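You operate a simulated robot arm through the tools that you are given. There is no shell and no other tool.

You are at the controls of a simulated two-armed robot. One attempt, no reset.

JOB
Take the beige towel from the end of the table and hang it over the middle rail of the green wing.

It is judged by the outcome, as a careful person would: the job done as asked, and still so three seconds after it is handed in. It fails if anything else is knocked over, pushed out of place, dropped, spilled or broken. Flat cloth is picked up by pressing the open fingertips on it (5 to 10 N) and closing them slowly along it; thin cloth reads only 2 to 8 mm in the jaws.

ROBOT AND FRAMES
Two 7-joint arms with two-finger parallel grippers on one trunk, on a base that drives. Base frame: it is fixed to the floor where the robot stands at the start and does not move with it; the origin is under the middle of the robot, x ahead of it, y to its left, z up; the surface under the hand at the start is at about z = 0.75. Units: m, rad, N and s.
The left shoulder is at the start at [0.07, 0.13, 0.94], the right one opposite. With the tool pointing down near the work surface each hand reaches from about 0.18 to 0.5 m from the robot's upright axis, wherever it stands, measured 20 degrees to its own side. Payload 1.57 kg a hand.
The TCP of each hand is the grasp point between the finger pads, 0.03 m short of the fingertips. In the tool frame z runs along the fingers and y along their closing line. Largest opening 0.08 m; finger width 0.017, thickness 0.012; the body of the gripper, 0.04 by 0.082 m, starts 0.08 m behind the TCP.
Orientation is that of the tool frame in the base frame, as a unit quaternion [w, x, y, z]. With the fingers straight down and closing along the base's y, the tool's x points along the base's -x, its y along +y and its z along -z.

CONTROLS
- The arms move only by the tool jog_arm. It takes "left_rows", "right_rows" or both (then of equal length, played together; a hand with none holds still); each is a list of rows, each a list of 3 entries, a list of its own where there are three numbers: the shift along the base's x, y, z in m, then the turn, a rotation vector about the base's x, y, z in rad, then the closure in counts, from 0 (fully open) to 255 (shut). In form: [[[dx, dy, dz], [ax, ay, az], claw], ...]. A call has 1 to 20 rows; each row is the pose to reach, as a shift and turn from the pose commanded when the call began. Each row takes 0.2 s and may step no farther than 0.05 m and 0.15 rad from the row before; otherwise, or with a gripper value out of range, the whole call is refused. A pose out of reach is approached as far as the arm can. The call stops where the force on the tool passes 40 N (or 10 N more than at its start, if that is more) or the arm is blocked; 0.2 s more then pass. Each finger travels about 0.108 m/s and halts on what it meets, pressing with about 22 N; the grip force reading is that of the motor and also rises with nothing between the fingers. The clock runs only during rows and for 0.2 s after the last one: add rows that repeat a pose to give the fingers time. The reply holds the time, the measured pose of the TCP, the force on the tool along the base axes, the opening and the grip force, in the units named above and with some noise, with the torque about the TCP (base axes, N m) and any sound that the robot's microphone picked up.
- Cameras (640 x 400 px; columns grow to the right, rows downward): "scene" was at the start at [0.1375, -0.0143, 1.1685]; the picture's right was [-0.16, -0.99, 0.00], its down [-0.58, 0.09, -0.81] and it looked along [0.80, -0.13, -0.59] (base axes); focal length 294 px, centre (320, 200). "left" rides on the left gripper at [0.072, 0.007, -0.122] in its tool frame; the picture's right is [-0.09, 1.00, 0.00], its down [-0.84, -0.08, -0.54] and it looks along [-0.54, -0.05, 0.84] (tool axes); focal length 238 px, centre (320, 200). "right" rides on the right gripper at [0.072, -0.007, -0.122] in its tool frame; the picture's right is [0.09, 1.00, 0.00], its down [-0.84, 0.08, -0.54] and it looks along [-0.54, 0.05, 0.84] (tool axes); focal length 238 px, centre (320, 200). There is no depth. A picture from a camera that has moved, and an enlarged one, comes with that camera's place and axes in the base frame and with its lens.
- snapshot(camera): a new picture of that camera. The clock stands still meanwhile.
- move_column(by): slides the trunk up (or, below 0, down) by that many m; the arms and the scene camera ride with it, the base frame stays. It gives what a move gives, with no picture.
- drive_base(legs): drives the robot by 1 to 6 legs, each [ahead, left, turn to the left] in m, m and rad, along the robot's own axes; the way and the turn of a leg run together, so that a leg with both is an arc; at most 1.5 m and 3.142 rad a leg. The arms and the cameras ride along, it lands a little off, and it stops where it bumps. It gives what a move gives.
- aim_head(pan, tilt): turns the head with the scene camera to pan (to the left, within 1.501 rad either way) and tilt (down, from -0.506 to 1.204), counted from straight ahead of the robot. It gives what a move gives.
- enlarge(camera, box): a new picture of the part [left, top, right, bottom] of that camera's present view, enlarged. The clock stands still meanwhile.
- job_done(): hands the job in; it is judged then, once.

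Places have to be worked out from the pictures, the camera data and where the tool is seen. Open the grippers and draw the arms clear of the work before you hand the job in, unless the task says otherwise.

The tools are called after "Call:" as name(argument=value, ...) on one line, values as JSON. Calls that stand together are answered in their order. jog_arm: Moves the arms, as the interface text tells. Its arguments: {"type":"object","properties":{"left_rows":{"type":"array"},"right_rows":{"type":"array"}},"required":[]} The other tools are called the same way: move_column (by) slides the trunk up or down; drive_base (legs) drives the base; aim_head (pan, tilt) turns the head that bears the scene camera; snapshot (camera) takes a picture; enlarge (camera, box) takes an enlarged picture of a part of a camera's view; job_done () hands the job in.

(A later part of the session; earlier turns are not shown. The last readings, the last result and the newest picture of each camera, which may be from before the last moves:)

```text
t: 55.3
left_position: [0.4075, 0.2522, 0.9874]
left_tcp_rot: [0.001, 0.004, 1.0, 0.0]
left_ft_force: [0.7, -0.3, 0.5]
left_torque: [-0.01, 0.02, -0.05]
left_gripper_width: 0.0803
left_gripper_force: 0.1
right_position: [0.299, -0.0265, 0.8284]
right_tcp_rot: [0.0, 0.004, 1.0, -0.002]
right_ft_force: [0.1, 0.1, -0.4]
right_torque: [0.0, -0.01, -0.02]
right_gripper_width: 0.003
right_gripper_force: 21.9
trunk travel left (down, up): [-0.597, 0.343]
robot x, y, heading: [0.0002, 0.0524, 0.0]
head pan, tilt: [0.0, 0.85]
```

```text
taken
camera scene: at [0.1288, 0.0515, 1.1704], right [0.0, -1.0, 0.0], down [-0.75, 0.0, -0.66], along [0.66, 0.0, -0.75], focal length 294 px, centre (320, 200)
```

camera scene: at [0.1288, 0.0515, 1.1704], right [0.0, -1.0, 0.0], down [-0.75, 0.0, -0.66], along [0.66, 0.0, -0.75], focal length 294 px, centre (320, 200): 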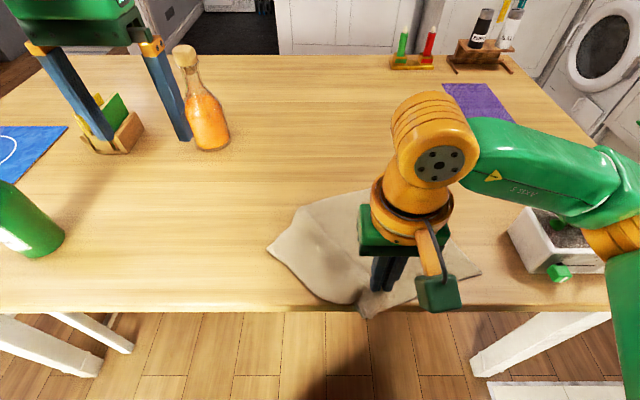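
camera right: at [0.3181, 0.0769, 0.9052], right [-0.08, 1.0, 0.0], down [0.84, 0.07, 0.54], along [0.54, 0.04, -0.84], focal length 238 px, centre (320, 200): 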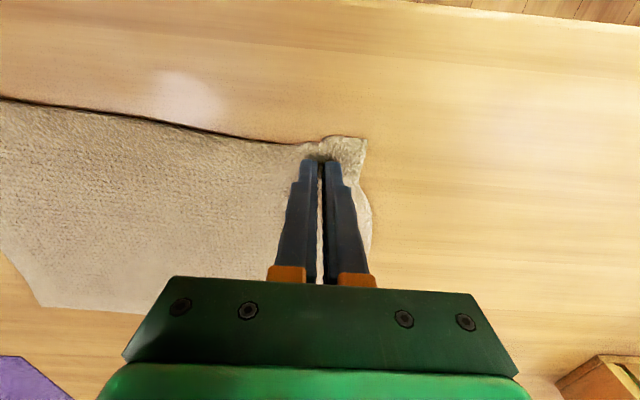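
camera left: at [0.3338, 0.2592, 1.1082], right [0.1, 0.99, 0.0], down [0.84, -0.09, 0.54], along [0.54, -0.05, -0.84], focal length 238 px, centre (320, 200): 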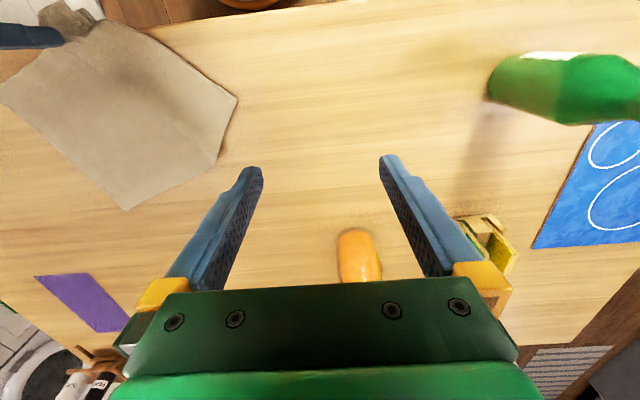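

The far-left corner seems to have swung to about (0.39, 0.14). I enlarge the view to make sure it lies flat there.

Call:
enlarge(camera="left", box=[0, 0, 320, 220])

Call:
enlarge(camera="scene", box=[230, 170, 500, 340])

```text
1.82 times, centred on (160, 110) of left
camera zoom: at [0.3338, 0.2592, 1.1082], right [0.1, 0.99, 0.0], down [0.84, -0.09, 0.54], along [0.54, -0.05, -0.84], focal length 433 px, centre (611, 364)
```

zoom: 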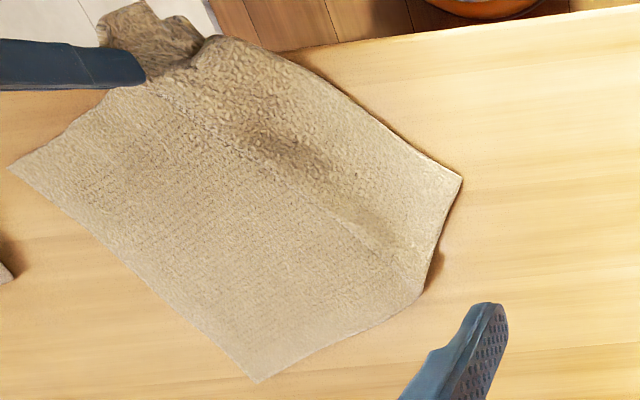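

```text
2.35 times, centred on (365, 255) of scene
camera zoom: at [0.1288, 0.0515, 1.1704], right [0.0, -1.0, 0.0], down [-0.75, 0.0, -0.66], along [0.66, 0.0, -0.75], focal length 693 px, centre (214, 71)
```

zoom: 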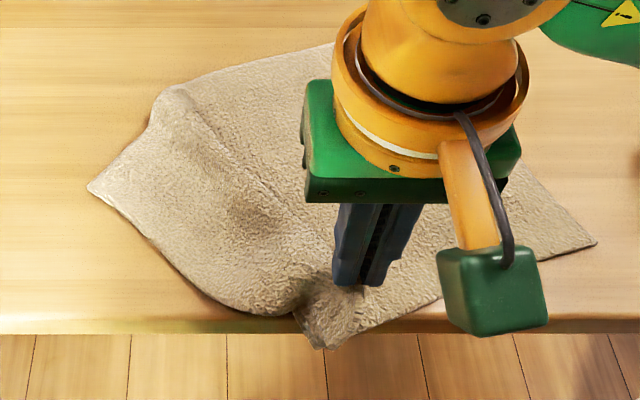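

The corner is flat near (0.389, 0.140) with a small hump further in. I bring the left hand, part-closed and slightly yawed, to hover over about (0.400, 0.094) just inside that corner.

Call:
jog_arm(left_rows=[[[-0.001, -0.03, 0], [0, 0, 0.1], 60], [[-0.002, -0.06, -0.01], [0, 0, 0.2], 147], [[-0.003, -0.09, -0.03], [0, 0, 0.3], 147], [[-0.005, -0.12, -0.06], [0, 0, 0.3], 147], [[-0.006, -0.145, -0.09], [0, 0, 0.3], 147], [[-0.0075, -0.158, -0.125], [0, 0, 0.3], 147], [[-0.0075, -0.158, -0.15], [0, 0, 0.3], 147]])

Call:
snapshot(camera="left")

Call:
snapshot(camera="scene")

```text
t: 56.9
left_position: [0.3991, 0.0939, 0.8374]
left_tcp_rot: [0.0, -0.145, 0.989, -0.001]
left_ft_force: [0.6, 0.5, -0.6]
left_torque: [0.03, -0.01, 0.01]
left_gripper_width: 0.0339
left_gripper_force: 0.0
right_position: [0.2994, -0.0269, 0.8285]
right_tcp_rot: [0.0, 0.004, 1.0, -0.002]
right_ft_force: [0.6, 0.4, -1.0]
right_torque: [0.05, 0.0, 0.01]
right_gripper_width: 0.0031
right_gripper_force: 22.1
trunk travel left (down, up): [-0.597, 0.343]
robot x, y, heading: [0.0013, 0.0538, -0.002]
head pan, tilt: [0.0, 0.85]
```

```text
taken
camera left: at [0.3276, 0.0794, 0.9582], right [-0.2, 0.98, 0.0], down [0.82, 0.17, 0.54], along [0.53, 0.11, -0.84], focal length 238 px, centre (320, 200)
```

left: 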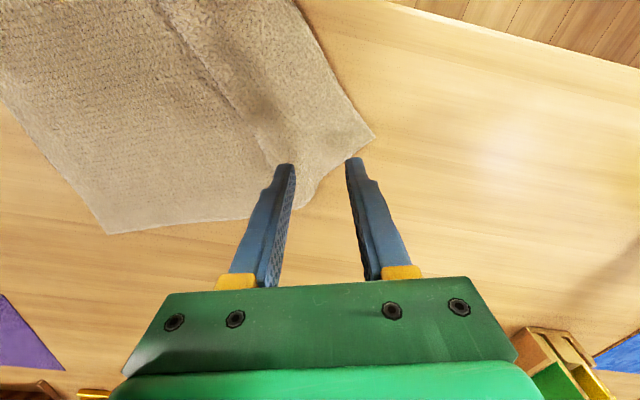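

```text
taken
camera scene: at [0.1292, 0.0523, 1.1704], right [0.0, -1.0, 0.0], down [-0.75, 0.0, -0.66], along [0.66, 0.0, -0.75], focal length 294 px, centre (320, 200)
```

scene: 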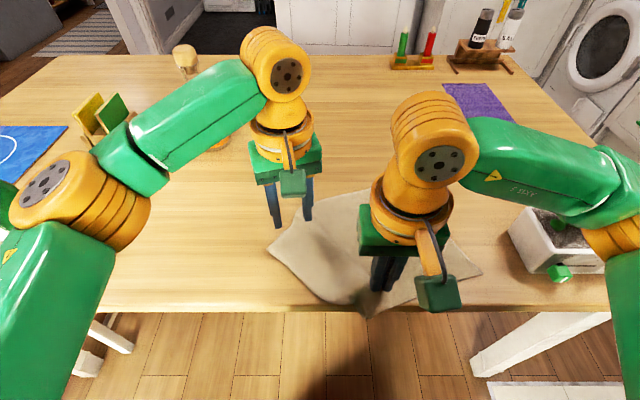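

The left fingers sit about 2 cm inside both edges of the corner. I lower to just above the cloth and then to contact.

Call:
jog_arm(left_rows=[[[0, 0, -0.02], [0, 0, 0], 147], [[0, 0, -0.04], [0, 0, 0], 147], [[0, 0, -0.048], [0, 0, 0], 147], [[0, 0, -0.051], [0, 0, 0], 147]])

```text
t: 57.9
left_position: [0.4001, 0.095, 0.7857]
left_tcp_rot: [0.0, -0.144, 0.99, 0.0]
left_ft_force: [-0.2, 0.0, 0.1]
left_torque: [-0.03, 0.01, 0.02]
left_gripper_width: 0.034
left_gripper_force: 0.1
right_position: [0.2986, -0.0264, 0.8282]
right_tcp_rot: [0.0, 0.004, 1.0, -0.002]
right_ft_force: [0.0, 0.3, 0.2]
right_torque: [0.01, -0.05, -0.03]
right_gripper_width: 0.0032
right_gripper_force: 21.9
trunk travel left (down, up): [-0.597, 0.343]
robot x, y, heading: [-0.0013, 0.0514, -0.007]
head pan, tilt: [0.0, 0.85]
```

Call:
jog_arm(left_rows=[[[0, 0, -0.001], [0, 0, 0], 147], [[0, 0, -0.002], [0, 0, 0], 147]])

```text
t: 58.5
left_position: [0.4004, 0.0944, 0.7857]
left_tcp_rot: [0.0, -0.144, 0.99, 0.0]
left_ft_force: [0.0, -0.3, 2.4]
left_torque: [-0.04, 0.02, -0.02]
left_gripper_width: 0.0342
left_gripper_force: 0.1
right_position: [0.2982, -0.0258, 0.8282]
right_tcp_rot: [0.0, 0.004, 1.0, -0.002]
right_ft_force: [-0.5, -0.2, 0.2]
right_torque: [0.0, -0.01, 0.02]
right_gripper_width: 0.0032
right_gripper_force: 22.2
trunk travel left (down, up): [-0.597, 0.343]
robot x, y, heading: [-0.0001, 0.0525, -0.003]
head pan, tilt: [0.0, 0.85]
```

Contact at 2.4 N; I press slightly more to reach 5–10 N before closing.

Call:
jog_arm(left_rows=[[[0, 0, -0.0005], [0, 0, 0], 147], [[0, 0, -0.0007], [0, 0, 0], 147]])

```text
t: 59.1
left_position: [0.3995, 0.0937, 0.7842]
left_tcp_rot: [0.0, -0.144, 0.99, 0.002]
left_ft_force: [1.4, 0.5, 4.6]
left_torque: [-0.01, -0.05, 0.0]
left_gripper_width: 0.0342
left_gripper_force: 0.2
right_position: [0.2972, -0.0274, 0.8298]
right_tcp_rot: [0.0, 0.004, 1.0, -0.001]
right_ft_force: [0.6, 0.1, -0.3]
right_torque: [0.06, -0.02, -0.02]
right_gripper_width: 0.0031
right_gripper_force: 21.7
trunk travel left (down, up): [-0.597, 0.343]
robot x, y, heading: [-0.0004, 0.0522, -0.001]
head pan, tilt: [0.0, 0.85]
```

Force 4.6 N; a little more press and then a slow close of the left fingers.

Call:
jog_arm(left_rows=[[[0, 0, -0.0004], [0, 0, 0], 147], [[0, 0, -0.0004], [0, 0, 0], 154], [[0, 0, -0.0004], [0, 0, 0], 161], [[0, 0, -0.0004], [0, 0, 0], 168], [[0, 0, -0.0004], [0, 0, 0], 175], [[0, 0, -0.0004], [0, 0, 0], 182], [[0, 0, -0.0004], [0, 0, 0], 189], [[0, 0, -0.0004], [0, 0, 0], 196], [[0, 0, -0.0004], [0, 0, 0], 203], [[0, 0, -0.0004], [0, 0, 0], 210], [[0, 0, -0.0004], [0, 0, 0], 217], [[0, 0, -0.0004], [0, 0, 0], 224], [[0, 0, -0.0004], [0, 0, 0], 231], [[0, 0, -0.0004], [0, 0, 0], 238], [[0, 0, -0.0004], [0, 0, 0], 245], [[0, 0, -0.0004], [0, 0, 0], 250], [[0, 0, -0.0004], [0, 0, 0], 255], [[0, 0, -0.0004], [0, 0, 0], 255], [[0, 0, -0.0004], [0, 0, 0], 255]])

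Call:
snapshot(camera="left")

```text
t: 63.1
left_position: [0.3993, 0.094, 0.7836]
left_tcp_rot: [0.0, -0.144, 0.99, 0.001]
left_ft_force: [-0.1, -1.0, 7.5]
left_torque: [-0.04, 0.0, -0.03]
left_gripper_width: 0.0
left_gripper_force: 21.7
right_position: [0.2979, -0.0272, 0.8283]
right_tcp_rot: [0.001, 0.005, 1.0, -0.002]
right_ft_force: [0.5, -0.3, 0.0]
right_torque: [0.05, -0.05, -0.04]
right_gripper_width: 0.0035
right_gripper_force: 21.9
trunk travel left (down, up): [-0.597, 0.343]
robot x, y, heading: [-0.0002, 0.0536, -0.002]
head pan, tilt: [0.0, 0.85]
```

```text
taken
camera left: at [0.3272, 0.0798, 0.9046], right [-0.2, 0.98, 0.0], down [0.82, 0.17, 0.54], along [0.53, 0.11, -0.84], focal length 238 px, centre (320, 200)
```

left: 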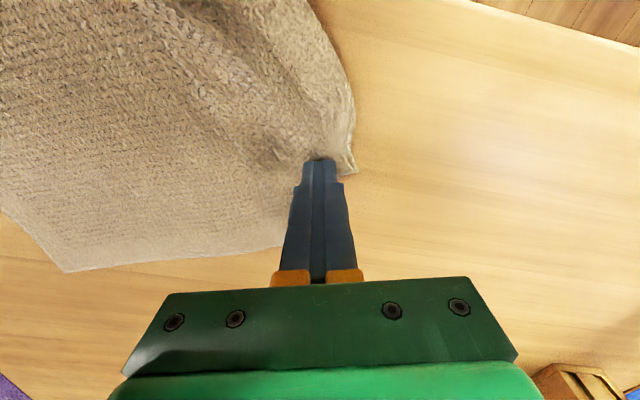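

The left jaws read 0.0 mm – that pinch missed. I lift, reopen and look at how the corner lies now.

Call:
jog_arm(left_rows=[[[0, 0, 0.01], [0, 0, 0], 255], [[0, 0, 0.025], [0, 0, 0], 255], [[0, 0, 0.045], [0, 0, 0], 200], [[0, 0, 0.055], [0, 0, 0], 128], [[0, 0, 0.055], [0, 0, 0], 128]])

Call:
snapshot(camera="left")

Call:
enlarge(camera="scene", box=[230, 170, 500, 340])

```text
t: 64.3
left_position: [0.3995, 0.0951, 0.8385]
left_tcp_rot: [-0.001, -0.144, 0.99, 0.001]
left_ft_force: [0.7, -0.4, -0.4]
left_torque: [0.03, -0.02, 0.02]
left_gripper_width: 0.0397
left_gripper_force: 0.1
right_position: [0.2992, -0.0278, 0.8288]
right_tcp_rot: [-0.001, 0.004, 1.0, -0.002]
right_ft_force: [0.3, -0.4, -0.4]
right_torque: [0.0, 0.06, -0.02]
right_gripper_width: 0.0032
right_gripper_force: 22.2
trunk travel left (down, up): [-0.597, 0.343]
robot x, y, heading: [-0.0011, 0.053, 0.001]
head pan, tilt: [0.0, 0.85]
```

```text
taken
camera left: at [0.3282, 0.0801, 0.9589], right [-0.2, 0.98, 0.0], down [0.82, 0.17, 0.54], along [0.53, 0.11, -0.84], focal length 238 px, centre (320, 200)
```

left: 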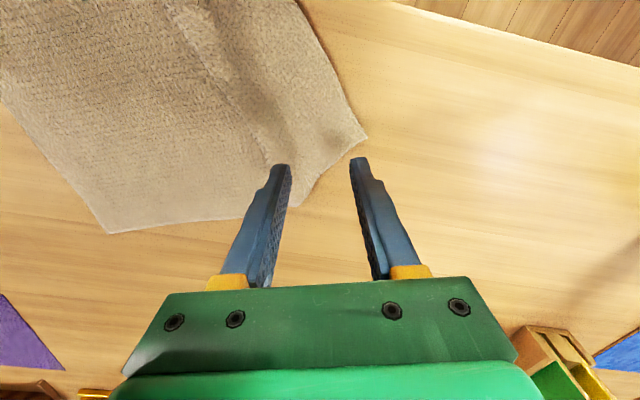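

```text
2.35 times, centred on (365, 255) of scene
camera zoom: at [0.1289, 0.052, 1.1704], right [0.0, -1.0, 0.0], down [-0.75, 0.0, -0.66], along [0.66, 0.0, -0.75], focal length 693 px, centre (214, 71)
```

zoom: 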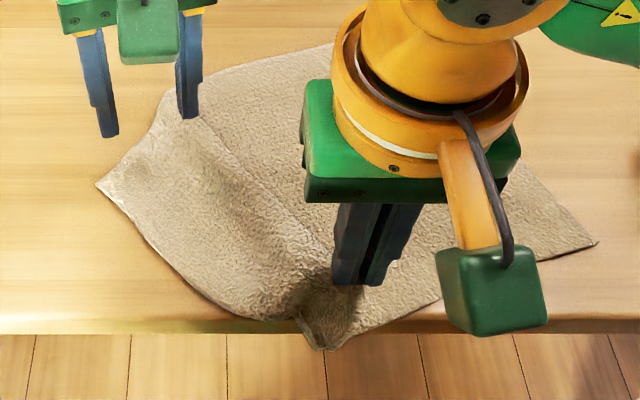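

The corner is nearly where it was, at (0.387, 0.135). I retry with a wider opening, slightly further in, and a firmer press.

Call:
jog_arm(left_rows=[[[-0.002, -0.005, -0.02], [0, 0, 0], 112], [[-0.002, -0.005, -0.04], [0, 0, 0], 112], [[-0.002, -0.005, -0.05], [0, 0, 0], 112], [[-0.002, -0.005, -0.054], [0, 0, 0], 112]])

```text
t: 65.3
left_position: [0.3974, 0.0889, 0.7847]
left_tcp_rot: [0.0, -0.145, 0.989, 0.001]
left_ft_force: [1.8, 0.2, 5.3]
left_torque: [-0.17, -0.08, 0.01]
left_gripper_width: 0.0452
left_gripper_force: 0.2
right_position: [0.2986, -0.027, 0.8295]
right_tcp_rot: [0.0, 0.005, 1.0, -0.001]
right_ft_force: [-0.2, 0.5, -0.6]
right_torque: [0.04, -0.01, 0.0]
right_gripper_width: 0.0032
right_gripper_force: 22.2
trunk travel left (down, up): [-0.597, 0.343]
robot x, y, heading: [-0.0016, 0.0497, -0.001]
head pan, tilt: [0.0, 0.85]
```

The torque shows only the inner finger is loaded so far. I press slightly more until both share the load.

Call:
jog_arm(left_rows=[[[0, 0, -0.0004], [0, 0, 0], 112], [[0, 0, -0.0007], [0, 0, 0], 112]])

```text
t: 65.9
left_position: [0.3971, 0.089, 0.784]
left_tcp_rot: [0.001, -0.144, 0.99, 0.001]
left_ft_force: [2.6, -0.4, 10.6]
left_torque: [-0.26, -0.12, 0.06]
left_gripper_width: 0.045
left_gripper_force: 0.4
right_position: [0.2978, -0.027, 0.8295]
right_tcp_rot: [0.001, 0.005, 1.0, -0.002]
right_ft_force: [-0.2, 0.2, -0.3]
right_torque: [0.02, -0.02, 0.0]
right_gripper_width: 0.0031
right_gripper_force: 21.9
trunk travel left (down, up): [-0.597, 0.343]
robot x, y, heading: [0.0025, 0.0517, 0.004]
head pan, tilt: [0.0, 0.85]
```

All load is still on the inner finger, likely on the small hump. I tilt the left hand by 0.03 rad to bring the outer fingertip down too.

Call:
jog_arm(left_rows=[[[0, 0, 0.001], [-0.015, 0, 0], 112], [[0, 0, 0.001], [-0.03, 0, 0], 112], [[0, 0, 0.0007], [-0.03, 0, 0], 112]])

```text
t: 66.7
left_position: [0.3982, 0.09, 0.7842]
left_tcp_rot: [-0.002, -0.146, 0.989, -0.014]
left_ft_force: [-0.1, 1.3, 5.7]
left_torque: [0.08, -0.01, 0.0]
left_gripper_width: 0.0452
left_gripper_force: 0.2
right_position: [0.298, -0.0269, 0.8296]
right_tcp_rot: [0.001, 0.004, 1.0, -0.002]
right_ft_force: [0.0, 0.5, 0.0]
right_torque: [0.01, -0.01, -0.01]
right_gripper_width: 0.0032
right_gripper_force: 22.2
trunk travel left (down, up): [-0.597, 0.343]
robot x, y, heading: [-0.0004, 0.0544, -0.004]
head pan, tilt: [0.0, 0.85]
```

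Now both fingers touch (5.7 N, small torque). I press slightly more with a small tilt correction and close slowly.

Call:
jog_arm(left_rows=[[[0, 0, -0.0004], [0.005, 0, 0], 112], [[0, 0, -0.0004], [0.005, 0, 0], 120], [[0, 0, -0.0004], [0.005, 0, 0], 128], [[0, 0, -0.0004], [0.005, 0, 0], 136], [[0, 0, -0.0004], [0.005, 0, 0], 144], [[0, 0, -0.0004], [0.005, 0, 0], 152], [[0, 0, -0.0004], [0.005, 0, 0], 160], [[0, 0, -0.0004], [0.005, 0, 0], 168], [[0, 0, -0.0004], [0.005, 0, 0], 176], [[0, 0, -0.0004], [0.005, 0, 0], 184], [[0, 0, -0.0004], [0.005, 0, 0], 192]])

Call:
snapshot(camera="left")

```text
t: 69.1
left_position: [0.397, 0.0892, 0.7835]
left_tcp_rot: [-0.002, -0.145, 0.989, -0.012]
left_ft_force: [-0.8, 0.1, 4.9]
left_torque: [0.0, 0.02, 0.0]
left_gripper_width: 0.0186
left_gripper_force: 0.0
right_position: [0.2985, -0.0271, 0.8285]
right_tcp_rot: [0.0, 0.004, 1.0, -0.001]
right_ft_force: [0.1, 0.7, 0.3]
right_torque: [0.08, 0.03, 0.03]
right_gripper_width: 0.0034
right_gripper_force: 21.5
trunk travel left (down, up): [-0.597, 0.343]
robot x, y, heading: [0.0015, 0.0516, -0.001]
head pan, tilt: [0.0, 0.85]
```

```text
taken
camera left: at [0.3256, 0.0778, 0.9052], right [-0.2, 0.98, -0.02], down [0.82, 0.18, 0.54], along [0.53, 0.09, -0.84], focal length 238 px, centre (320, 200)
```

left: 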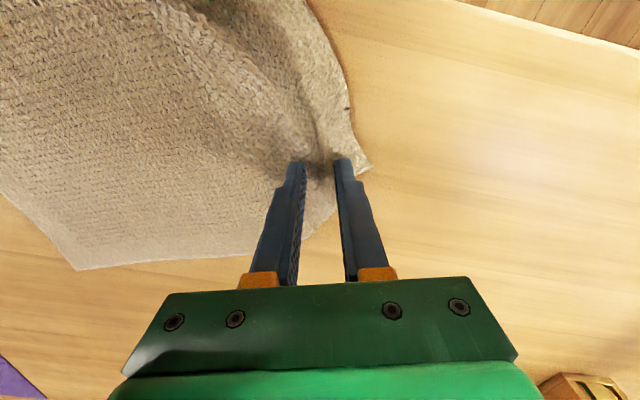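

A ridge is forming between the fingers. I continue closing slowly with a bit more pressure.

Call:
jog_arm(left_rows=[[[0, 0, -0.0003], [0, 0, 0], 196], [[0, 0, -0.0003], [0, 0, 0], 202], [[0, 0, -0.0003], [0, 0, 0], 208], [[0, 0, -0.0003], [0, 0, 0], 214], [[0, 0, -0.0003], [0, 0, 0], 220], [[0, 0, -0.0003], [0, 0, 0], 226], [[0, 0, -0.0003], [0, 0, 0], 232], [[0, 0, -0.0003], [0, 0, 0], 238], [[0, 0, -0.0003], [0, 0, 0], 244], [[0, 0, -0.0003], [0, 0, 0], 250], [[0, 0, -0.0003], [0, 0, 0], 255], [[0, 0, -0.0003], [0, 0, 0], 255]])

Call:
snapshot(camera="left")

```text
t: 71.7
left_position: [0.3969, 0.0901, 0.7843]
left_tcp_rot: [-0.001, -0.145, 0.989, -0.011]
left_ft_force: [-0.8, -1.3, 4.5]
left_torque: [-0.04, 0.06, -0.01]
left_gripper_width: 0.0042
left_gripper_force: 22.0
right_position: [0.298, -0.0273, 0.8287]
right_tcp_rot: [0.001, 0.004, 1.0, -0.002]
right_ft_force: [0.7, 0.9, -0.2]
right_torque: [0.06, -0.04, -0.01]
right_gripper_width: 0.0033
right_gripper_force: 21.4
trunk travel left (down, up): [-0.597, 0.343]
robot x, y, heading: [0.0002, 0.0543, 0.005]
head pan, tilt: [0.0, 0.85]
```

```text
taken
camera left: at [0.3253, 0.0779, 0.905], right [-0.2, 0.98, -0.02], down [0.82, 0.18, 0.54], along [0.53, 0.09, -0.84], focal length 238 px, centre (320, 200)
```

left: 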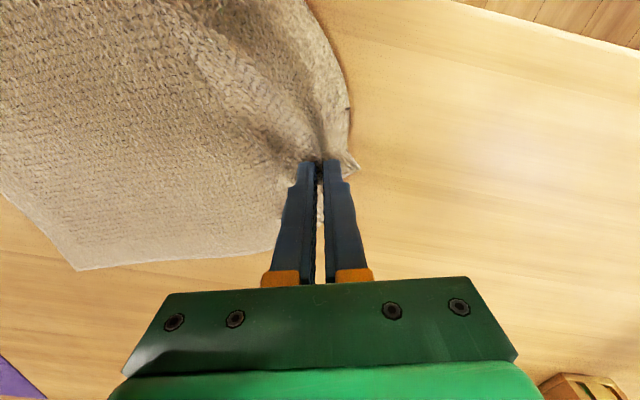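

Left jaws now read 4.2 mm with the corner pleat caught. I raise the trunk to lift the towel off the table with both hands.

Call:
move_column(by=0.1)

Call:
snapshot(camera="scene")

```text
t: 73.1
left_position: [0.3972, 0.0896, 0.8844]
left_tcp_rot: [-0.002, -0.145, 0.989, -0.012]
left_ft_force: [-1.5, -1.8, 0.6]
left_torque: [0.01, 0.05, 0.01]
left_gripper_width: 0.0041
left_gripper_force: 22.0
right_position: [0.2996, -0.0261, 0.9293]
right_tcp_rot: [0.0, 0.004, 1.0, -0.002]
right_ft_force: [0.0, 1.5, -0.8]
right_torque: [0.1, -0.08, -0.01]
right_gripper_width: 0.0032
right_gripper_force: 21.7
trunk travel left (down, up): [-0.697, 0.243]
robot x, y, heading: [0.0056, 0.0525, -0.001]
head pan, tilt: [0.0, 0.85]
```

```text
taken
camera scene: at [0.1291, 0.0519, 1.2704], right [0.0, -1.0, 0.0], down [-0.75, 0.0, -0.66], along [0.66, 0.0, -0.75], focal length 294 px, centre (320, 200)
```

scene: 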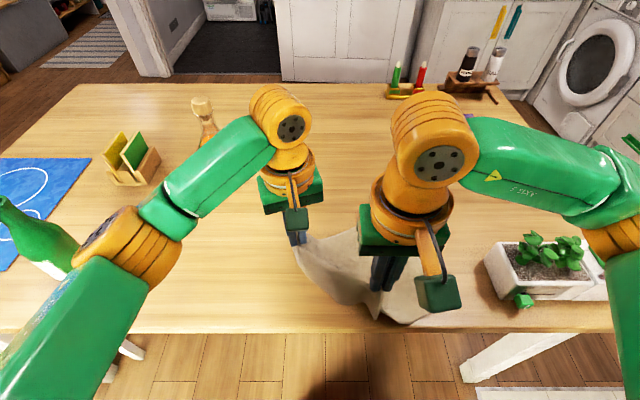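

Both corners are lifting with the towel between them. I continue raising the trunk.

Call:
move_column(by=0.235)

Call:
aim_head(pan=0.0, tilt=0.95)

Call:
snapshot(camera="scene")

Call:
snapshot(camera="left")

Call:
snapshot(camera="right")

```text
t: 75.5
left_position: [0.3986, 0.0897, 1.1188]
left_tcp_rot: [-0.002, -0.144, 0.989, -0.012]
left_ft_force: [-0.7, -0.5, 0.0]
left_torque: [-0.05, 0.06, 0.01]
left_gripper_width: 0.0042
left_gripper_force: 22.3
right_position: [0.2994, -0.027, 1.1636]
right_tcp_rot: [0.0, 0.004, 1.0, -0.001]
right_ft_force: [1.6, 1.4, -0.7]
right_torque: [0.05, -0.05, -0.03]
right_gripper_width: 0.0033
right_gripper_force: 22.2
trunk travel left (down, up): [-0.932, 0.008]
robot x, y, heading: [-0.0024, 0.0549, 0.0]
head pan, tilt: [0.0, 0.85]
```

```text
t: 76.2
left_position: [0.3979, 0.0897, 1.1195]
left_tcp_rot: [-0.001, -0.145, 0.989, -0.012]
left_ft_force: [-1.0, -0.6, -0.1]
left_torque: [-0.05, 0.03, 0.01]
left_gripper_width: 0.0043
left_gripper_force: 22.0
right_position: [0.2995, -0.0267, 1.1634]
right_tcp_rot: [-0.001, 0.004, 1.0, -0.002]
right_ft_force: [1.1, 1.2, -1.0]
right_torque: [0.06, -0.02, -0.04]
right_gripper_width: 0.0034
right_gripper_force: 22.4
trunk travel left (down, up): [-0.932, 0.008]
robot x, y, heading: [-0.0019, 0.0517, 0.004]
head pan, tilt: [0.0, 0.949]
```

```text
taken
camera scene: at [0.1235, 0.0519, 1.4979], right [0.0, -1.0, 0.0], down [-0.81, 0.0, -0.58], along [0.58, 0.0, -0.81], focal length 294 px, centre (320, 200)
```

scene: 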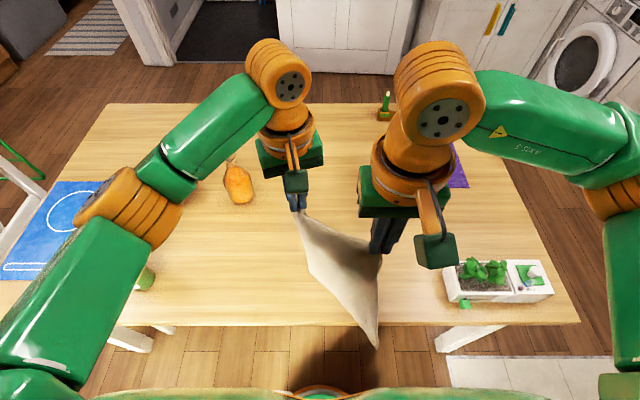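

```text
taken
camera left: at [0.3263, 0.0779, 1.2396], right [-0.2, 0.98, -0.02], down [0.82, 0.18, 0.54], along [0.53, 0.09, -0.84], focal length 238 px, centre (320, 200)
```

left: 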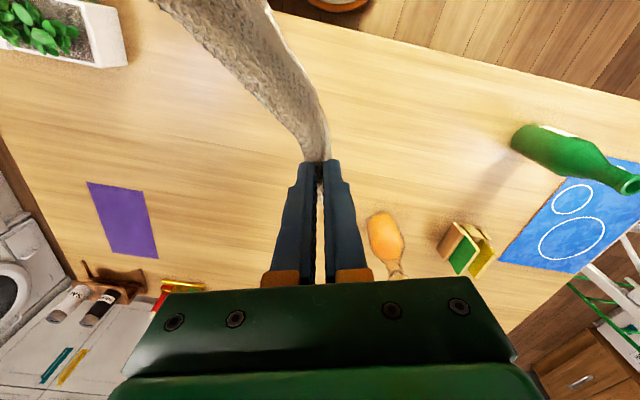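

```text
taken
camera right: at [0.2282, -0.0328, 1.2849], right [-0.08, 1.0, 0.0], down [0.84, 0.07, 0.54], along [0.54, 0.04, -0.84], focal length 238 px, centre (320, 200)
```

right: 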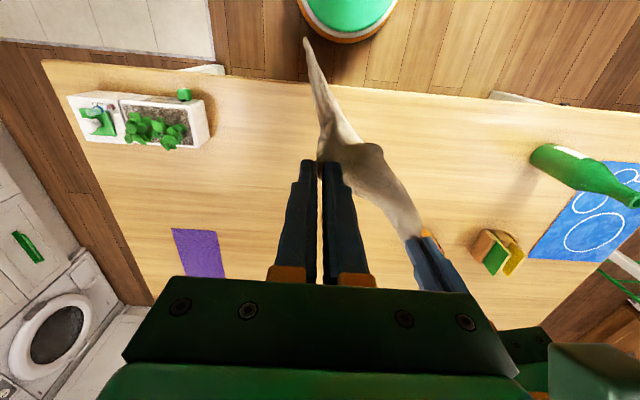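

The towel hangs freely from both hands above the table. I back straight away from the table, then look right to check the route around the table's right end.

Call:
drive_base(legs=[[-0.35, 0, 0]])

Call:
aim_head(pan=-0.9, tilt=0.6)

Call:
snapshot(camera="scene")

```text
t: 78.5
left_position: [0.0534, 0.0892, 1.1175]
left_tcp_rot: [-0.002, -0.143, 0.99, -0.013]
left_ft_force: [-0.7, -1.1, -0.2]
left_torque: [-0.02, 0.04, 0.02]
left_gripper_width: 0.0039
left_gripper_force: 21.6
right_position: [-0.0475, -0.0259, 1.1631]
right_tcp_rot: [-0.001, 0.006, 1.0, -0.001]
right_ft_force: [1.3, 1.7, -0.5]
right_torque: [0.05, -0.01, -0.02]
right_gripper_width: 0.0032
right_gripper_force: 21.9
trunk travel left (down, up): [-0.932, 0.008]
robot x, y, heading: [-0.3492, 0.0531, -0.0]
head pan, tilt: [0.0, 0.949]
```

```text
t: 79.7
left_position: [0.0504, 0.0889, 1.1183]
left_tcp_rot: [-0.002, -0.144, 0.99, -0.011]
left_ft_force: [-0.9, -1.3, -0.4]
left_torque: [-0.04, 0.04, 0.01]
left_gripper_width: 0.0043
left_gripper_force: 21.4
right_position: [-0.0499, -0.0273, 1.1633]
right_tcp_rot: [0.0, 0.005, 1.0, -0.001]
right_ft_force: [1.7, 0.6, -0.9]
right_torque: [0.01, -0.06, 0.03]
right_gripper_width: 0.0033
right_gripper_force: 22.4
trunk travel left (down, up): [-0.932, 0.008]
robot x, y, heading: [-0.3473, 0.0517, -0.004]
head pan, tilt: [-0.901, 0.6]
```

```text
taken
camera scene: at [-0.2422, -0.0169, 1.5262], right [-0.79, -0.62, 0.0], down [-0.35, 0.44, -0.82], along [0.51, -0.65, -0.57], focal length 294 px, centre (320, 200)
```

scene: 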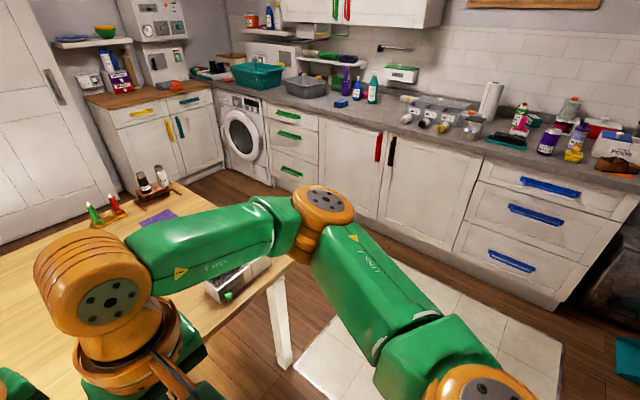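

The corridor past the table's right end is clear (counter fronts at y≈−1.8). I bring the hands level and side by side, about 0.16 m apart, for carrying.

Call:
jog_arm(left_rows=[[[-0.004, 0.008, 0.005], [0.005, 0, -0.06], 255], [[-0.008, 0.016, 0.01], [0.01, 0, -0.12], 255], [[-0.012, 0.024, 0.015], [0.015, 0, -0.18], 255], [[-0.016, 0.032, 0.02], [0.02, 0, -0.24], 255], [[-0.02, 0.043, 0.022], [0.025, 0, -0.29], 255]], right_rows=[[[0.016, 0, -0.005], [0, 0, 0], 255], [[0.032, 0, -0.01], [0, 0, 0], 255], [[0.048, 0, -0.015], [0, 0, 0], 255], [[0.064, 0, -0.02], [0, 0, 0], 255], [[0.08, 0, -0.023], [0, 0, 0], 255]])

Call:
aim_head(pan=0.0, tilt=0.9)

Call:
snapshot(camera="scene")

```text
t: 80.9
left_position: [0.0307, 0.1313, 1.1402]
left_tcp_rot: [-0.001, 0.001, 1.0, -0.001]
left_ft_force: [0.8, -9.7, -1.4]
left_torque: [-0.29, -0.06, 0.26]
left_gripper_width: 0.0048
left_gripper_force: 22.0
right_position: [0.0315, -0.0262, 1.1403]
right_tcp_rot: [-0.001, 0.005, 1.0, -0.001]
right_ft_force: [-1.2, 10.3, 0.0]
right_torque: [0.37, 0.06, 0.07]
right_gripper_width: 0.0038
right_gripper_force: 22.0
trunk travel left (down, up): [-0.932, 0.008]
robot x, y, heading: [-0.3475, 0.0529, -0.005]
head pan, tilt: [-0.901, 0.6]
```

```text
t: 82.1
left_position: [0.0304, 0.1324, 1.1397]
left_tcp_rot: [-0.002, 0.001, 1.0, 0.001]
left_ft_force: [1.5, -10.7, -1.8]
left_torque: [-0.29, -0.05, 0.19]
left_gripper_width: 0.0052
left_gripper_force: 22.0
right_position: [0.0312, -0.0266, 1.14]
right_tcp_rot: [0.0, 0.006, 1.0, 0.0]
right_ft_force: [-1.8, 11.5, 0.8]
right_torque: [0.41, 0.04, 0.07]
right_gripper_width: 0.0041
right_gripper_force: 21.5
trunk travel left (down, up): [-0.932, 0.008]
robot x, y, heading: [-0.3507, 0.0517, -0.004]
head pan, tilt: [0.0, 0.901]
```

```text
taken
camera scene: at [-0.2218, 0.0521, 1.5015], right [0.0, -1.0, 0.0], down [-0.78, 0.0, -0.62], along [0.62, 0.0, -0.78], focal length 294 px, centre (320, 200)
```

scene: 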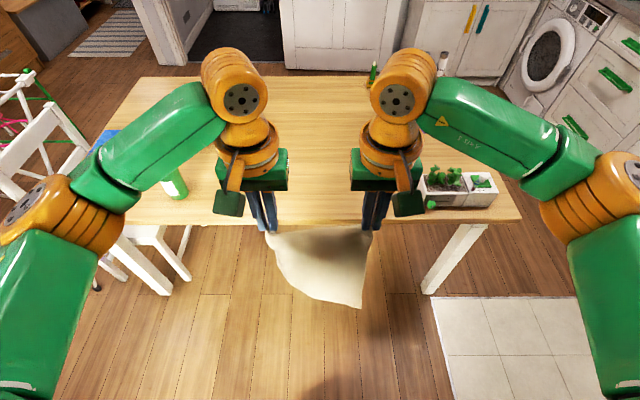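

There's about 10 N of tension across the cloth, so I bring the hands 1.6 cm closer to relax it.

Call:
jog_arm(left_rows=[[[0, -0.004, 0], [0, 0, 0], 255], [[0, -0.008, 0], [0, 0, 0], 255]], right_rows=[[[0, 0.004, 0], [0, 0, 0], 255], [[0, 0.008, 0], [0, 0, 0], 255]])

Call:
enlarge(camera="scene", box=[200, 170, 440, 320])

```text
t: 82.7
left_position: [0.0307, 0.1247, 1.1403]
left_tcp_rot: [-0.001, 0.001, 1.0, 0.002]
left_ft_force: [0.6, -0.4, -0.1]
left_torque: [0.0, 0.02, 0.05]
left_gripper_width: 0.0042
left_gripper_force: 22.5
right_position: [0.0302, -0.0192, 1.1401]
right_tcp_rot: [0.0, 0.007, 1.0, -0.003]
right_ft_force: [0.0, 0.3, 0.1]
right_torque: [0.02, 0.01, 0.01]
right_gripper_width: 0.0029
right_gripper_force: 22.1
trunk travel left (down, up): [-0.932, 0.008]
robot x, y, heading: [-0.3476, 0.0555, -0.003]
head pan, tilt: [0.0, 0.901]
```

```text
2.67 times, centred on (320, 245) of scene
camera zoom: at [-0.2217, 0.0522, 1.5015], right [0.0, -1.0, 0.0], down [-0.78, 0.0, -0.62], along [0.62, 0.0, -0.78], focal length 785 px, centre (320, 80)
```

zoom: 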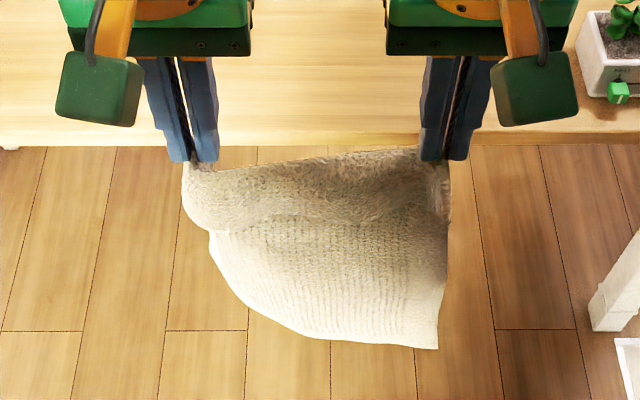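

The towel hangs relaxed between the hands. I drive sideways to the right, clear of the table's end.

Call:
drive_base(legs=[[0, -1.2, 0]])

Call:
aim_head(pan=0.0, tilt=0.55)

Call:
snapshot(camera="scene")

```text
t: 88.8
left_position: [0.033, -1.0779, 1.1406]
left_tcp_rot: [-0.002, -0.004, 1.0, 0.0]
left_ft_force: [0.5, -0.2, -0.2]
left_torque: [0.0, -0.03, 0.03]
left_gripper_width: 0.0042
left_gripper_force: 22.2
right_position: [0.0352, -1.2208, 1.1408]
right_tcp_rot: [0.0, 0.0, 1.0, -0.002]
right_ft_force: [-0.1, 0.1, 0.5]
right_torque: [0.04, 0.0, -0.02]
right_gripper_width: 0.0033
right_gripper_force: 22.5
trunk travel left (down, up): [-0.932, 0.008]
robot x, y, heading: [-0.3473, -1.1584, 0.01]
head pan, tilt: [0.0, 0.901]
```

```text
t: 89.6
left_position: [0.0319, -1.0794, 1.14]
left_tcp_rot: [-0.002, -0.004, 1.0, 0.001]
left_ft_force: [-0.8, 0.6, -1.6]
left_torque: [0.0, -0.01, 0.04]
left_gripper_width: 0.0043
left_gripper_force: 21.5
right_position: [0.0349, -1.2234, 1.1412]
right_tcp_rot: [0.0, 0.0, 1.0, -0.002]
right_ft_force: [0.2, 0.0, -1.0]
right_torque: [0.02, 0.02, -0.01]
right_gripper_width: 0.0033
right_gripper_force: 21.5
trunk travel left (down, up): [-0.932, 0.008]
robot x, y, heading: [-0.3455, -1.1537, 0.006]
head pan, tilt: [0.0, 0.55]
```

```text
taken
camera scene: at [-0.2046, -1.1539, 1.5307], right [0.01, -1.0, 0.0], down [-0.52, 0.0, -0.85], along [0.85, 0.01, -0.52], focal length 294 px, centre (320, 200)
```

scene: 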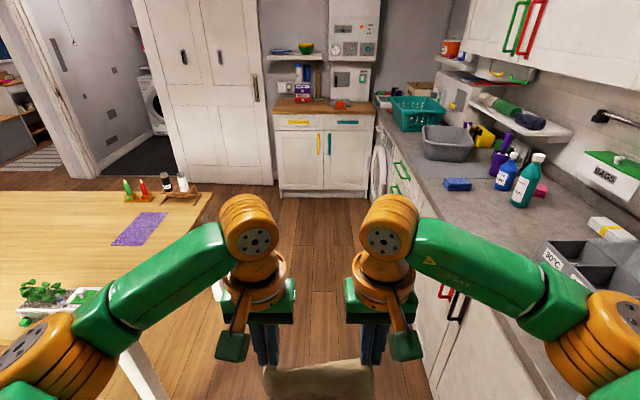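

The corridor ahead is clear on both sides. I drive forward along it past the table's end.

Call:
drive_base(legs=[[1.3, -0.03, -0.006], [0.6, 0.03, 0]])

Call:
snapshot(camera="scene")

Call:
aim_head(pan=1.2, tilt=0.5)

Call:
snapshot(camera="scene")

```text
t: 99.2
left_position: [1.9452, -1.0809, 1.1418]
left_tcp_rot: [0.0, 0.001, 1.0, 0.001]
left_ft_force: [0.3, -0.2, 1.1]
left_torque: [0.0, -0.01, 0.06]
left_gripper_width: 0.0044
left_gripper_force: 21.7
right_position: [1.9469, -1.2229, 1.1405]
right_tcp_rot: [0.001, 0.005, 1.0, -0.002]
right_ft_force: [-0.9, -0.1, -0.9]
right_torque: [0.05, -0.02, 0.0]
right_gripper_width: 0.003
right_gripper_force: 21.7
trunk travel left (down, up): [-0.932, 0.008]
robot x, y, heading: [1.5669, -1.1506, -0.007]
head pan, tilt: [0.0, 0.55]
```

```text
taken
camera scene: at [1.7075, -1.1528, 1.531], right [0.0, -1.0, 0.0], down [-0.52, 0.0, -0.85], along [0.85, 0.0, -0.52], focal length 294 px, centre (320, 200)
```

scene: 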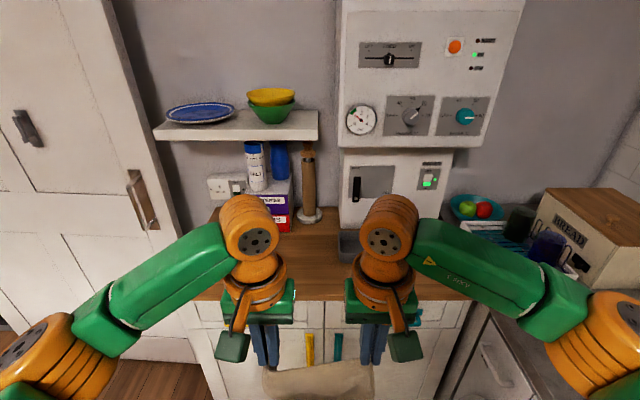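

```text
t: 100.6
left_position: [1.9473, -1.0804, 1.1403]
left_tcp_rot: [-0.002, 0.0, 1.0, 0.0]
left_ft_force: [0.0, 0.0, -1.0]
left_torque: [-0.02, 0.04, 0.05]
left_gripper_width: 0.004
left_gripper_force: 21.9
right_position: [1.9475, -1.2231, 1.141]
right_tcp_rot: [0.0, 0.005, 1.0, -0.002]
right_ft_force: [-0.2, 0.8, -0.5]
right_torque: [0.05, 0.01, -0.02]
right_gripper_width: 0.0034
right_gripper_force: 22.0
trunk travel left (down, up): [-0.932, 0.008]
robot x, y, heading: [1.5657, -1.1519, -0.005]
head pan, tilt: [1.201, 0.499]
```

```text
taken
camera scene: at [1.653, -1.0678, 1.5354], right [0.93, -0.36, 0.0], down [-0.17, -0.45, -0.88], along [0.32, 0.82, -0.48], focal length 294 px, centre (320, 200)
```

scene: 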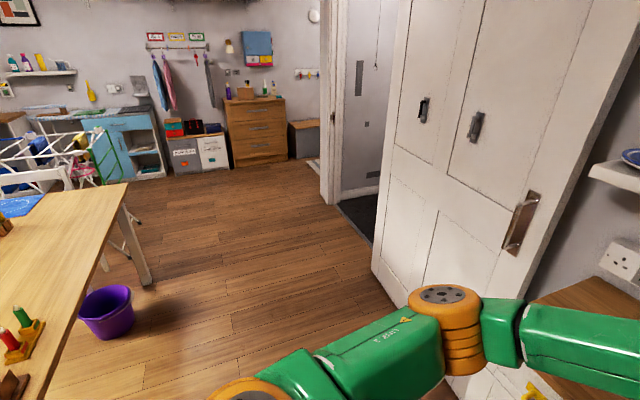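

The space toward the rack is open; a purple bucket stands near the table's far edge at about x≈1.0, well clear of my path at x≈1.6. I turn left in place and look ahead.

Call:
drive_base(legs=[[0, 0, 1.576]])

Call:
aim_head(pan=0.0, tilt=0.5)

Call:
snapshot(camera="scene")

```text
t: 104.8
left_position: [1.4945, -0.7731, 1.1405]
left_tcp_rot: [0.002, 0.709, -0.705, 0.001]
left_ft_force: [0.9, -1.4, -0.4]
left_torque: [-0.02, -0.02, -0.08]
left_gripper_width: 0.0039
left_gripper_force: 21.6
right_position: [1.6384, -0.7727, 1.14]
right_tcp_rot: [0.001, -0.706, 0.708, 0.0]
right_ft_force: [-1.3, -0.5, -0.6]
right_torque: [0.02, 0.02, -0.06]
right_gripper_width: 0.0033
right_gripper_force: 22.0
trunk travel left (down, up): [-0.932, 0.008]
robot x, y, heading: [1.5697, -1.156, 1.578]
head pan, tilt: [1.201, 0.499]
```

```text
t: 106.2
left_position: [1.495, -0.7737, 1.1408]
left_tcp_rot: [0.002, 0.708, -0.706, 0.001]
left_ft_force: [0.1, 0.3, -0.7]
left_torque: [0.01, -0.02, -0.03]
left_gripper_width: 0.0043
left_gripper_force: 22.1
right_position: [1.6395, -0.773, 1.1397]
right_tcp_rot: [0.002, -0.705, 0.709, -0.001]
right_ft_force: [-1.2, 0.2, 0.0]
right_torque: [0.0, 0.05, -0.05]
right_gripper_width: 0.0033
right_gripper_force: 21.3
trunk travel left (down, up): [-0.932, 0.008]
robot x, y, heading: [1.5681, -1.1524, 1.577]
head pan, tilt: [0.0, 0.499]
```

```text
taken
camera scene: at [1.569, -1.0111, 1.5354], right [1.0, 0.0, 0.0], down [0.0, -0.48, -0.88], along [0.0, 0.88, -0.48], focal length 294 px, centre (320, 200)
```

scene: 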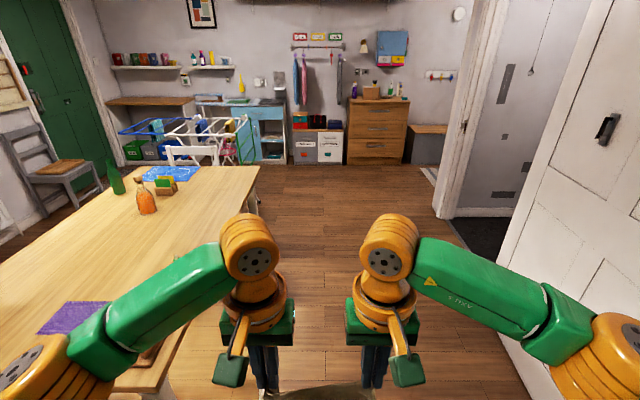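

Clear path ahead along x≈1.6. I drive forward to stand level with the green wing.

Call:
drive_base(legs=[[1.3, -0.1, 0], [1.15, 0, 0]])

Call:
aim_head(pan=1.3, tilt=0.6)

Call:
snapshot(camera="scene")

```text
t: 118.3
left_position: [1.5515, 1.6782, 1.1408]
left_tcp_rot: [0.002, 0.716, -0.698, 0.001]
left_ft_force: [0.7, 0.1, 0.0]
left_torque: [-0.01, -0.02, -0.05]
left_gripper_width: 0.0042
left_gripper_force: 22.4
right_position: [1.6957, 1.6836, 1.1417]
right_tcp_rot: [-0.001, 0.713, -0.701, 0.001]
right_ft_force: [0.1, 0.4, 0.6]
right_torque: [-0.01, -0.03, -0.09]
right_gripper_width: 0.0032
right_gripper_force: 22.1
trunk travel left (down, up): [-0.932, 0.008]
robot x, y, heading: [1.635, 1.3063, 1.594]
head pan, tilt: [0.0, 0.499]
```

```text
t: 119.7
left_position: [1.553, 1.6787, 1.1412]
left_tcp_rot: [0.002, 0.716, -0.698, 0.001]
left_ft_force: [0.5, 0.7, 0.3]
left_torque: [0.01, -0.01, -0.08]
left_gripper_width: 0.0042
left_gripper_force: 22.0
right_position: [1.6943, 1.6838, 1.1407]
right_tcp_rot: [-0.002, 0.713, -0.701, 0.001]
right_ft_force: [-0.2, -0.1, -0.9]
right_torque: [-0.02, 0.02, -0.03]
right_gripper_width: 0.0032
right_gripper_force: 22.1
trunk travel left (down, up): [-0.932, 0.008]
robot x, y, heading: [1.6322, 1.3016, 1.595]
head pan, tilt: [1.3, 0.6]
```

```text
taken
camera scene: at [1.5472, 1.374, 1.5263], right [0.24, 0.97, 0.0], down [0.55, -0.14, -0.83], along [-0.8, 0.2, -0.56], focal length 294 px, centre (320, 200)
```

scene: 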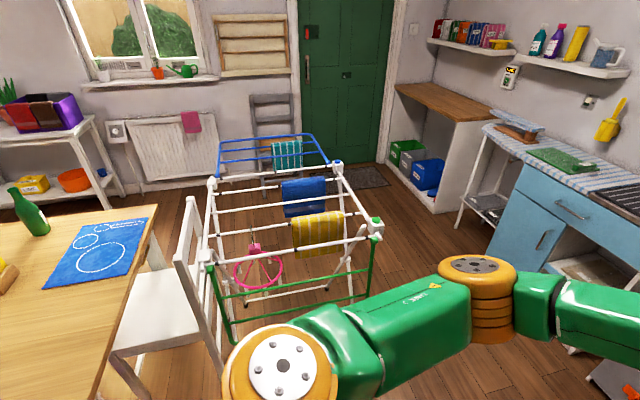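

Now I can see the green wing face-on. I enlarge it to read its rails and what hangs near it.

Call:
enlarge(camera="scene", box=[190, 200, 400, 360])

```text
2.50 times, centred on (295, 280) of scene
camera zoom: at [1.5472, 1.374, 1.5263], right [0.24, 0.97, 0.0], down [0.55, -0.14, -0.83], along [-0.8, 0.2, -0.56], focal length 736 px, centre (382, 0)
```

zoom: 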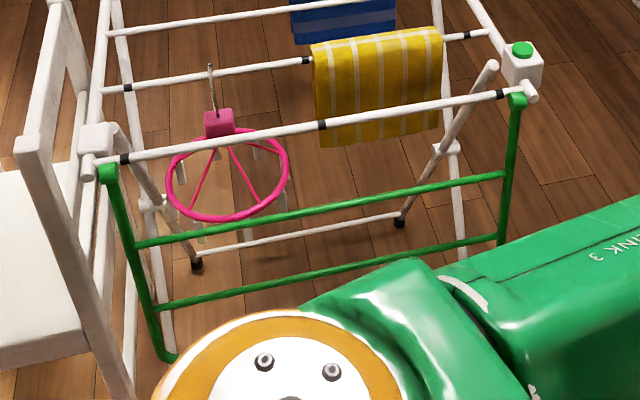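

The wing is vertical at x≈0.928, between y≈1.22 and 1.70: hinge z≈0.90, rails at about 0.784 (upper), 0.655 (middle), 0.54 (lower). The pink ring occupies y<1.43 inside, so I'll hang the towel around y≈1.55; I go level with it and turn to face the wing.

Call:
drive_base(legs=[[0.25, 0, 0], [0, 0, 1.547]])

Call:
aim_head(pan=0.0, tilt=0.6)

Call:
snapshot(camera="scene")

```text
t: 125.3
left_position: [1.2486, 1.4817, 1.1408]
left_tcp_rot: [0.0, 1.0, 0.002, 0.003]
left_ft_force: [-0.2, 0.2, 1.3]
left_torque: [0.02, 0.01, -0.03]
left_gripper_width: 0.0041
left_gripper_force: 22.1
right_position: [1.2467, 1.6247, 1.1404]
right_tcp_rot: [-0.001, 1.0, -0.002, 0.001]
right_ft_force: [0.5, 0.5, 0.3]
right_torque: [-0.05, 0.0, -0.08]
right_gripper_width: 0.0031
right_gripper_force: 22.2
trunk travel left (down, up): [-0.932, 0.008]
robot x, y, heading: [1.6256, 1.5535, -3.135]
head pan, tilt: [1.3, 0.6]
```

```text
t: 126.8
left_position: [1.2491, 1.4805, 1.14]
left_tcp_rot: [0.001, 1.0, 0.002, 0.002]
left_ft_force: [-0.4, -0.4, -1.0]
left_torque: [0.02, 0.0, -0.03]
left_gripper_width: 0.0043
left_gripper_force: 21.8
right_position: [1.2471, 1.623, 1.1407]
right_tcp_rot: [-0.001, 1.0, -0.002, 0.0]
right_ft_force: [0.7, -1.5, 0.3]
right_torque: [-0.02, 0.01, -0.05]
right_gripper_width: 0.0029
right_gripper_force: 21.8
trunk travel left (down, up): [-0.932, 0.008]
robot x, y, heading: [1.6267, 1.554, -3.14]
head pan, tilt: [0.0, 0.6]
```

```text
taken
camera scene: at [1.4887, 1.5535, 1.5263], right [-0.01, 1.0, 0.0], down [0.57, 0.0, -0.82], along [-0.82, 0.0, -0.57], focal length 294 px, centre (320, 200)
```

scene: 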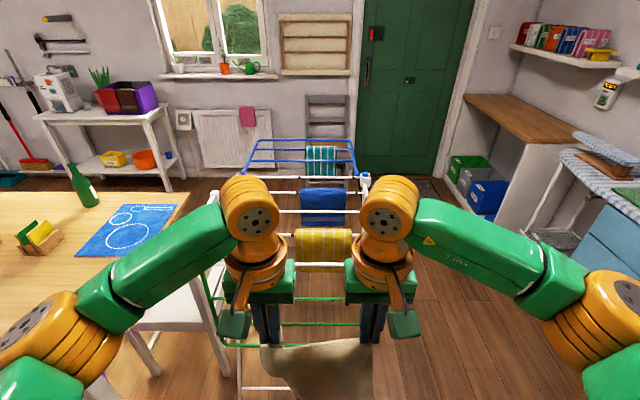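

Alignment is excellent: left hand at y≈1.481, right at y≈1.623, facing the wing squarely. Here in free space I pitch both hands forward 1.2 rad into the insertion pose.

Call:
jog_arm(left_rows=[[[-0.009, 0, 0], [0, 0.15, 0], 255], [[-0.018, 0, 0], [0, 0.3, 0], 255], [[-0.026, 0, 0], [0, 0.45, 0], 255], [[-0.035, 0, 0], [0, 0.6, 0], 255], [[-0.044, 0, 0], [0, 0.75, 0], 255], [[-0.053, 0, 0], [0, 0.9, 0], 255], [[-0.061, 0, 0], [0, 1.05, 0], 255], [[-0.07, 0, 0], [0, 1.2, 0], 255]], right_rows=[[[-0.009, 0, 0], [0, 0.15, 0], 255], [[-0.018, 0, 0], [0, 0.3, 0], 255], [[-0.026, 0, 0], [0, 0.45, 0], 255], [[-0.035, 0, 0], [0, 0.6, 0], 255], [[-0.044, 0, 0], [0, 0.75, 0], 255], [[-0.053, 0, 0], [0, 0.9, 0], 255], [[-0.061, 0, 0], [0, 1.05, 0], 255], [[-0.07, 0, 0], [0, 1.2, 0], 255]])

Call:
snapshot(camera="scene")

Call:
snapshot(camera="left")

```text
t: 128.6
left_position: [1.1782, 1.4801, 1.1409]
left_tcp_rot: [-0.002, 0.826, 0.002, -0.564]
left_ft_force: [-0.2, 0.4, -0.1]
left_torque: [-0.01, -0.05, -0.03]
left_gripper_width: 0.0037
left_gripper_force: 21.8
right_position: [1.1768, 1.6238, 1.1415]
right_tcp_rot: [0.001, 0.825, -0.001, -0.565]
right_ft_force: [-0.9, -0.4, -0.6]
right_torque: [0.0, -0.01, 0.0]
right_gripper_width: 0.003
right_gripper_force: 22.3
trunk travel left (down, up): [-0.932, 0.008]
robot x, y, heading: [1.6311, 1.553, -3.137]
head pan, tilt: [0.0, 0.6]
```

```text
taken
camera scene: at [1.4889, 1.5518, 1.5263], right [0.0, 1.0, 0.0], down [0.57, 0.0, -0.82], along [-0.82, 0.0, -0.57], focal length 294 px, centre (320, 200)
```

scene: 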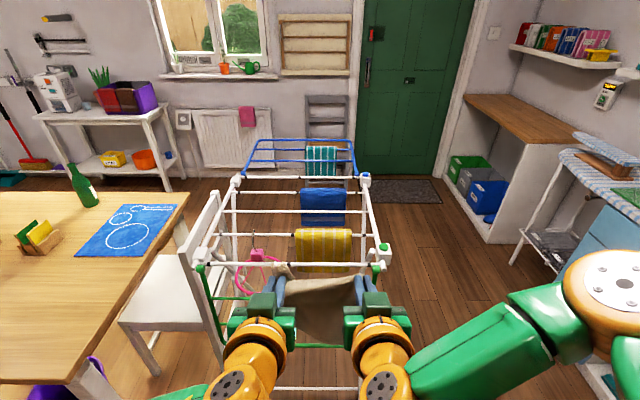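

```text
taken
camera left: at [1.3172, 1.4732, 1.1166], right [-0.03, -1.0, 0.08], down [0.2, 0.07, 0.98], along [-0.98, 0.05, 0.2], focal length 238 px, centre (320, 200)
```

left: 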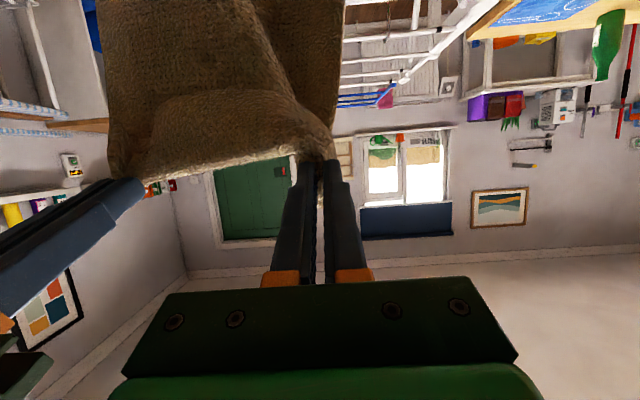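

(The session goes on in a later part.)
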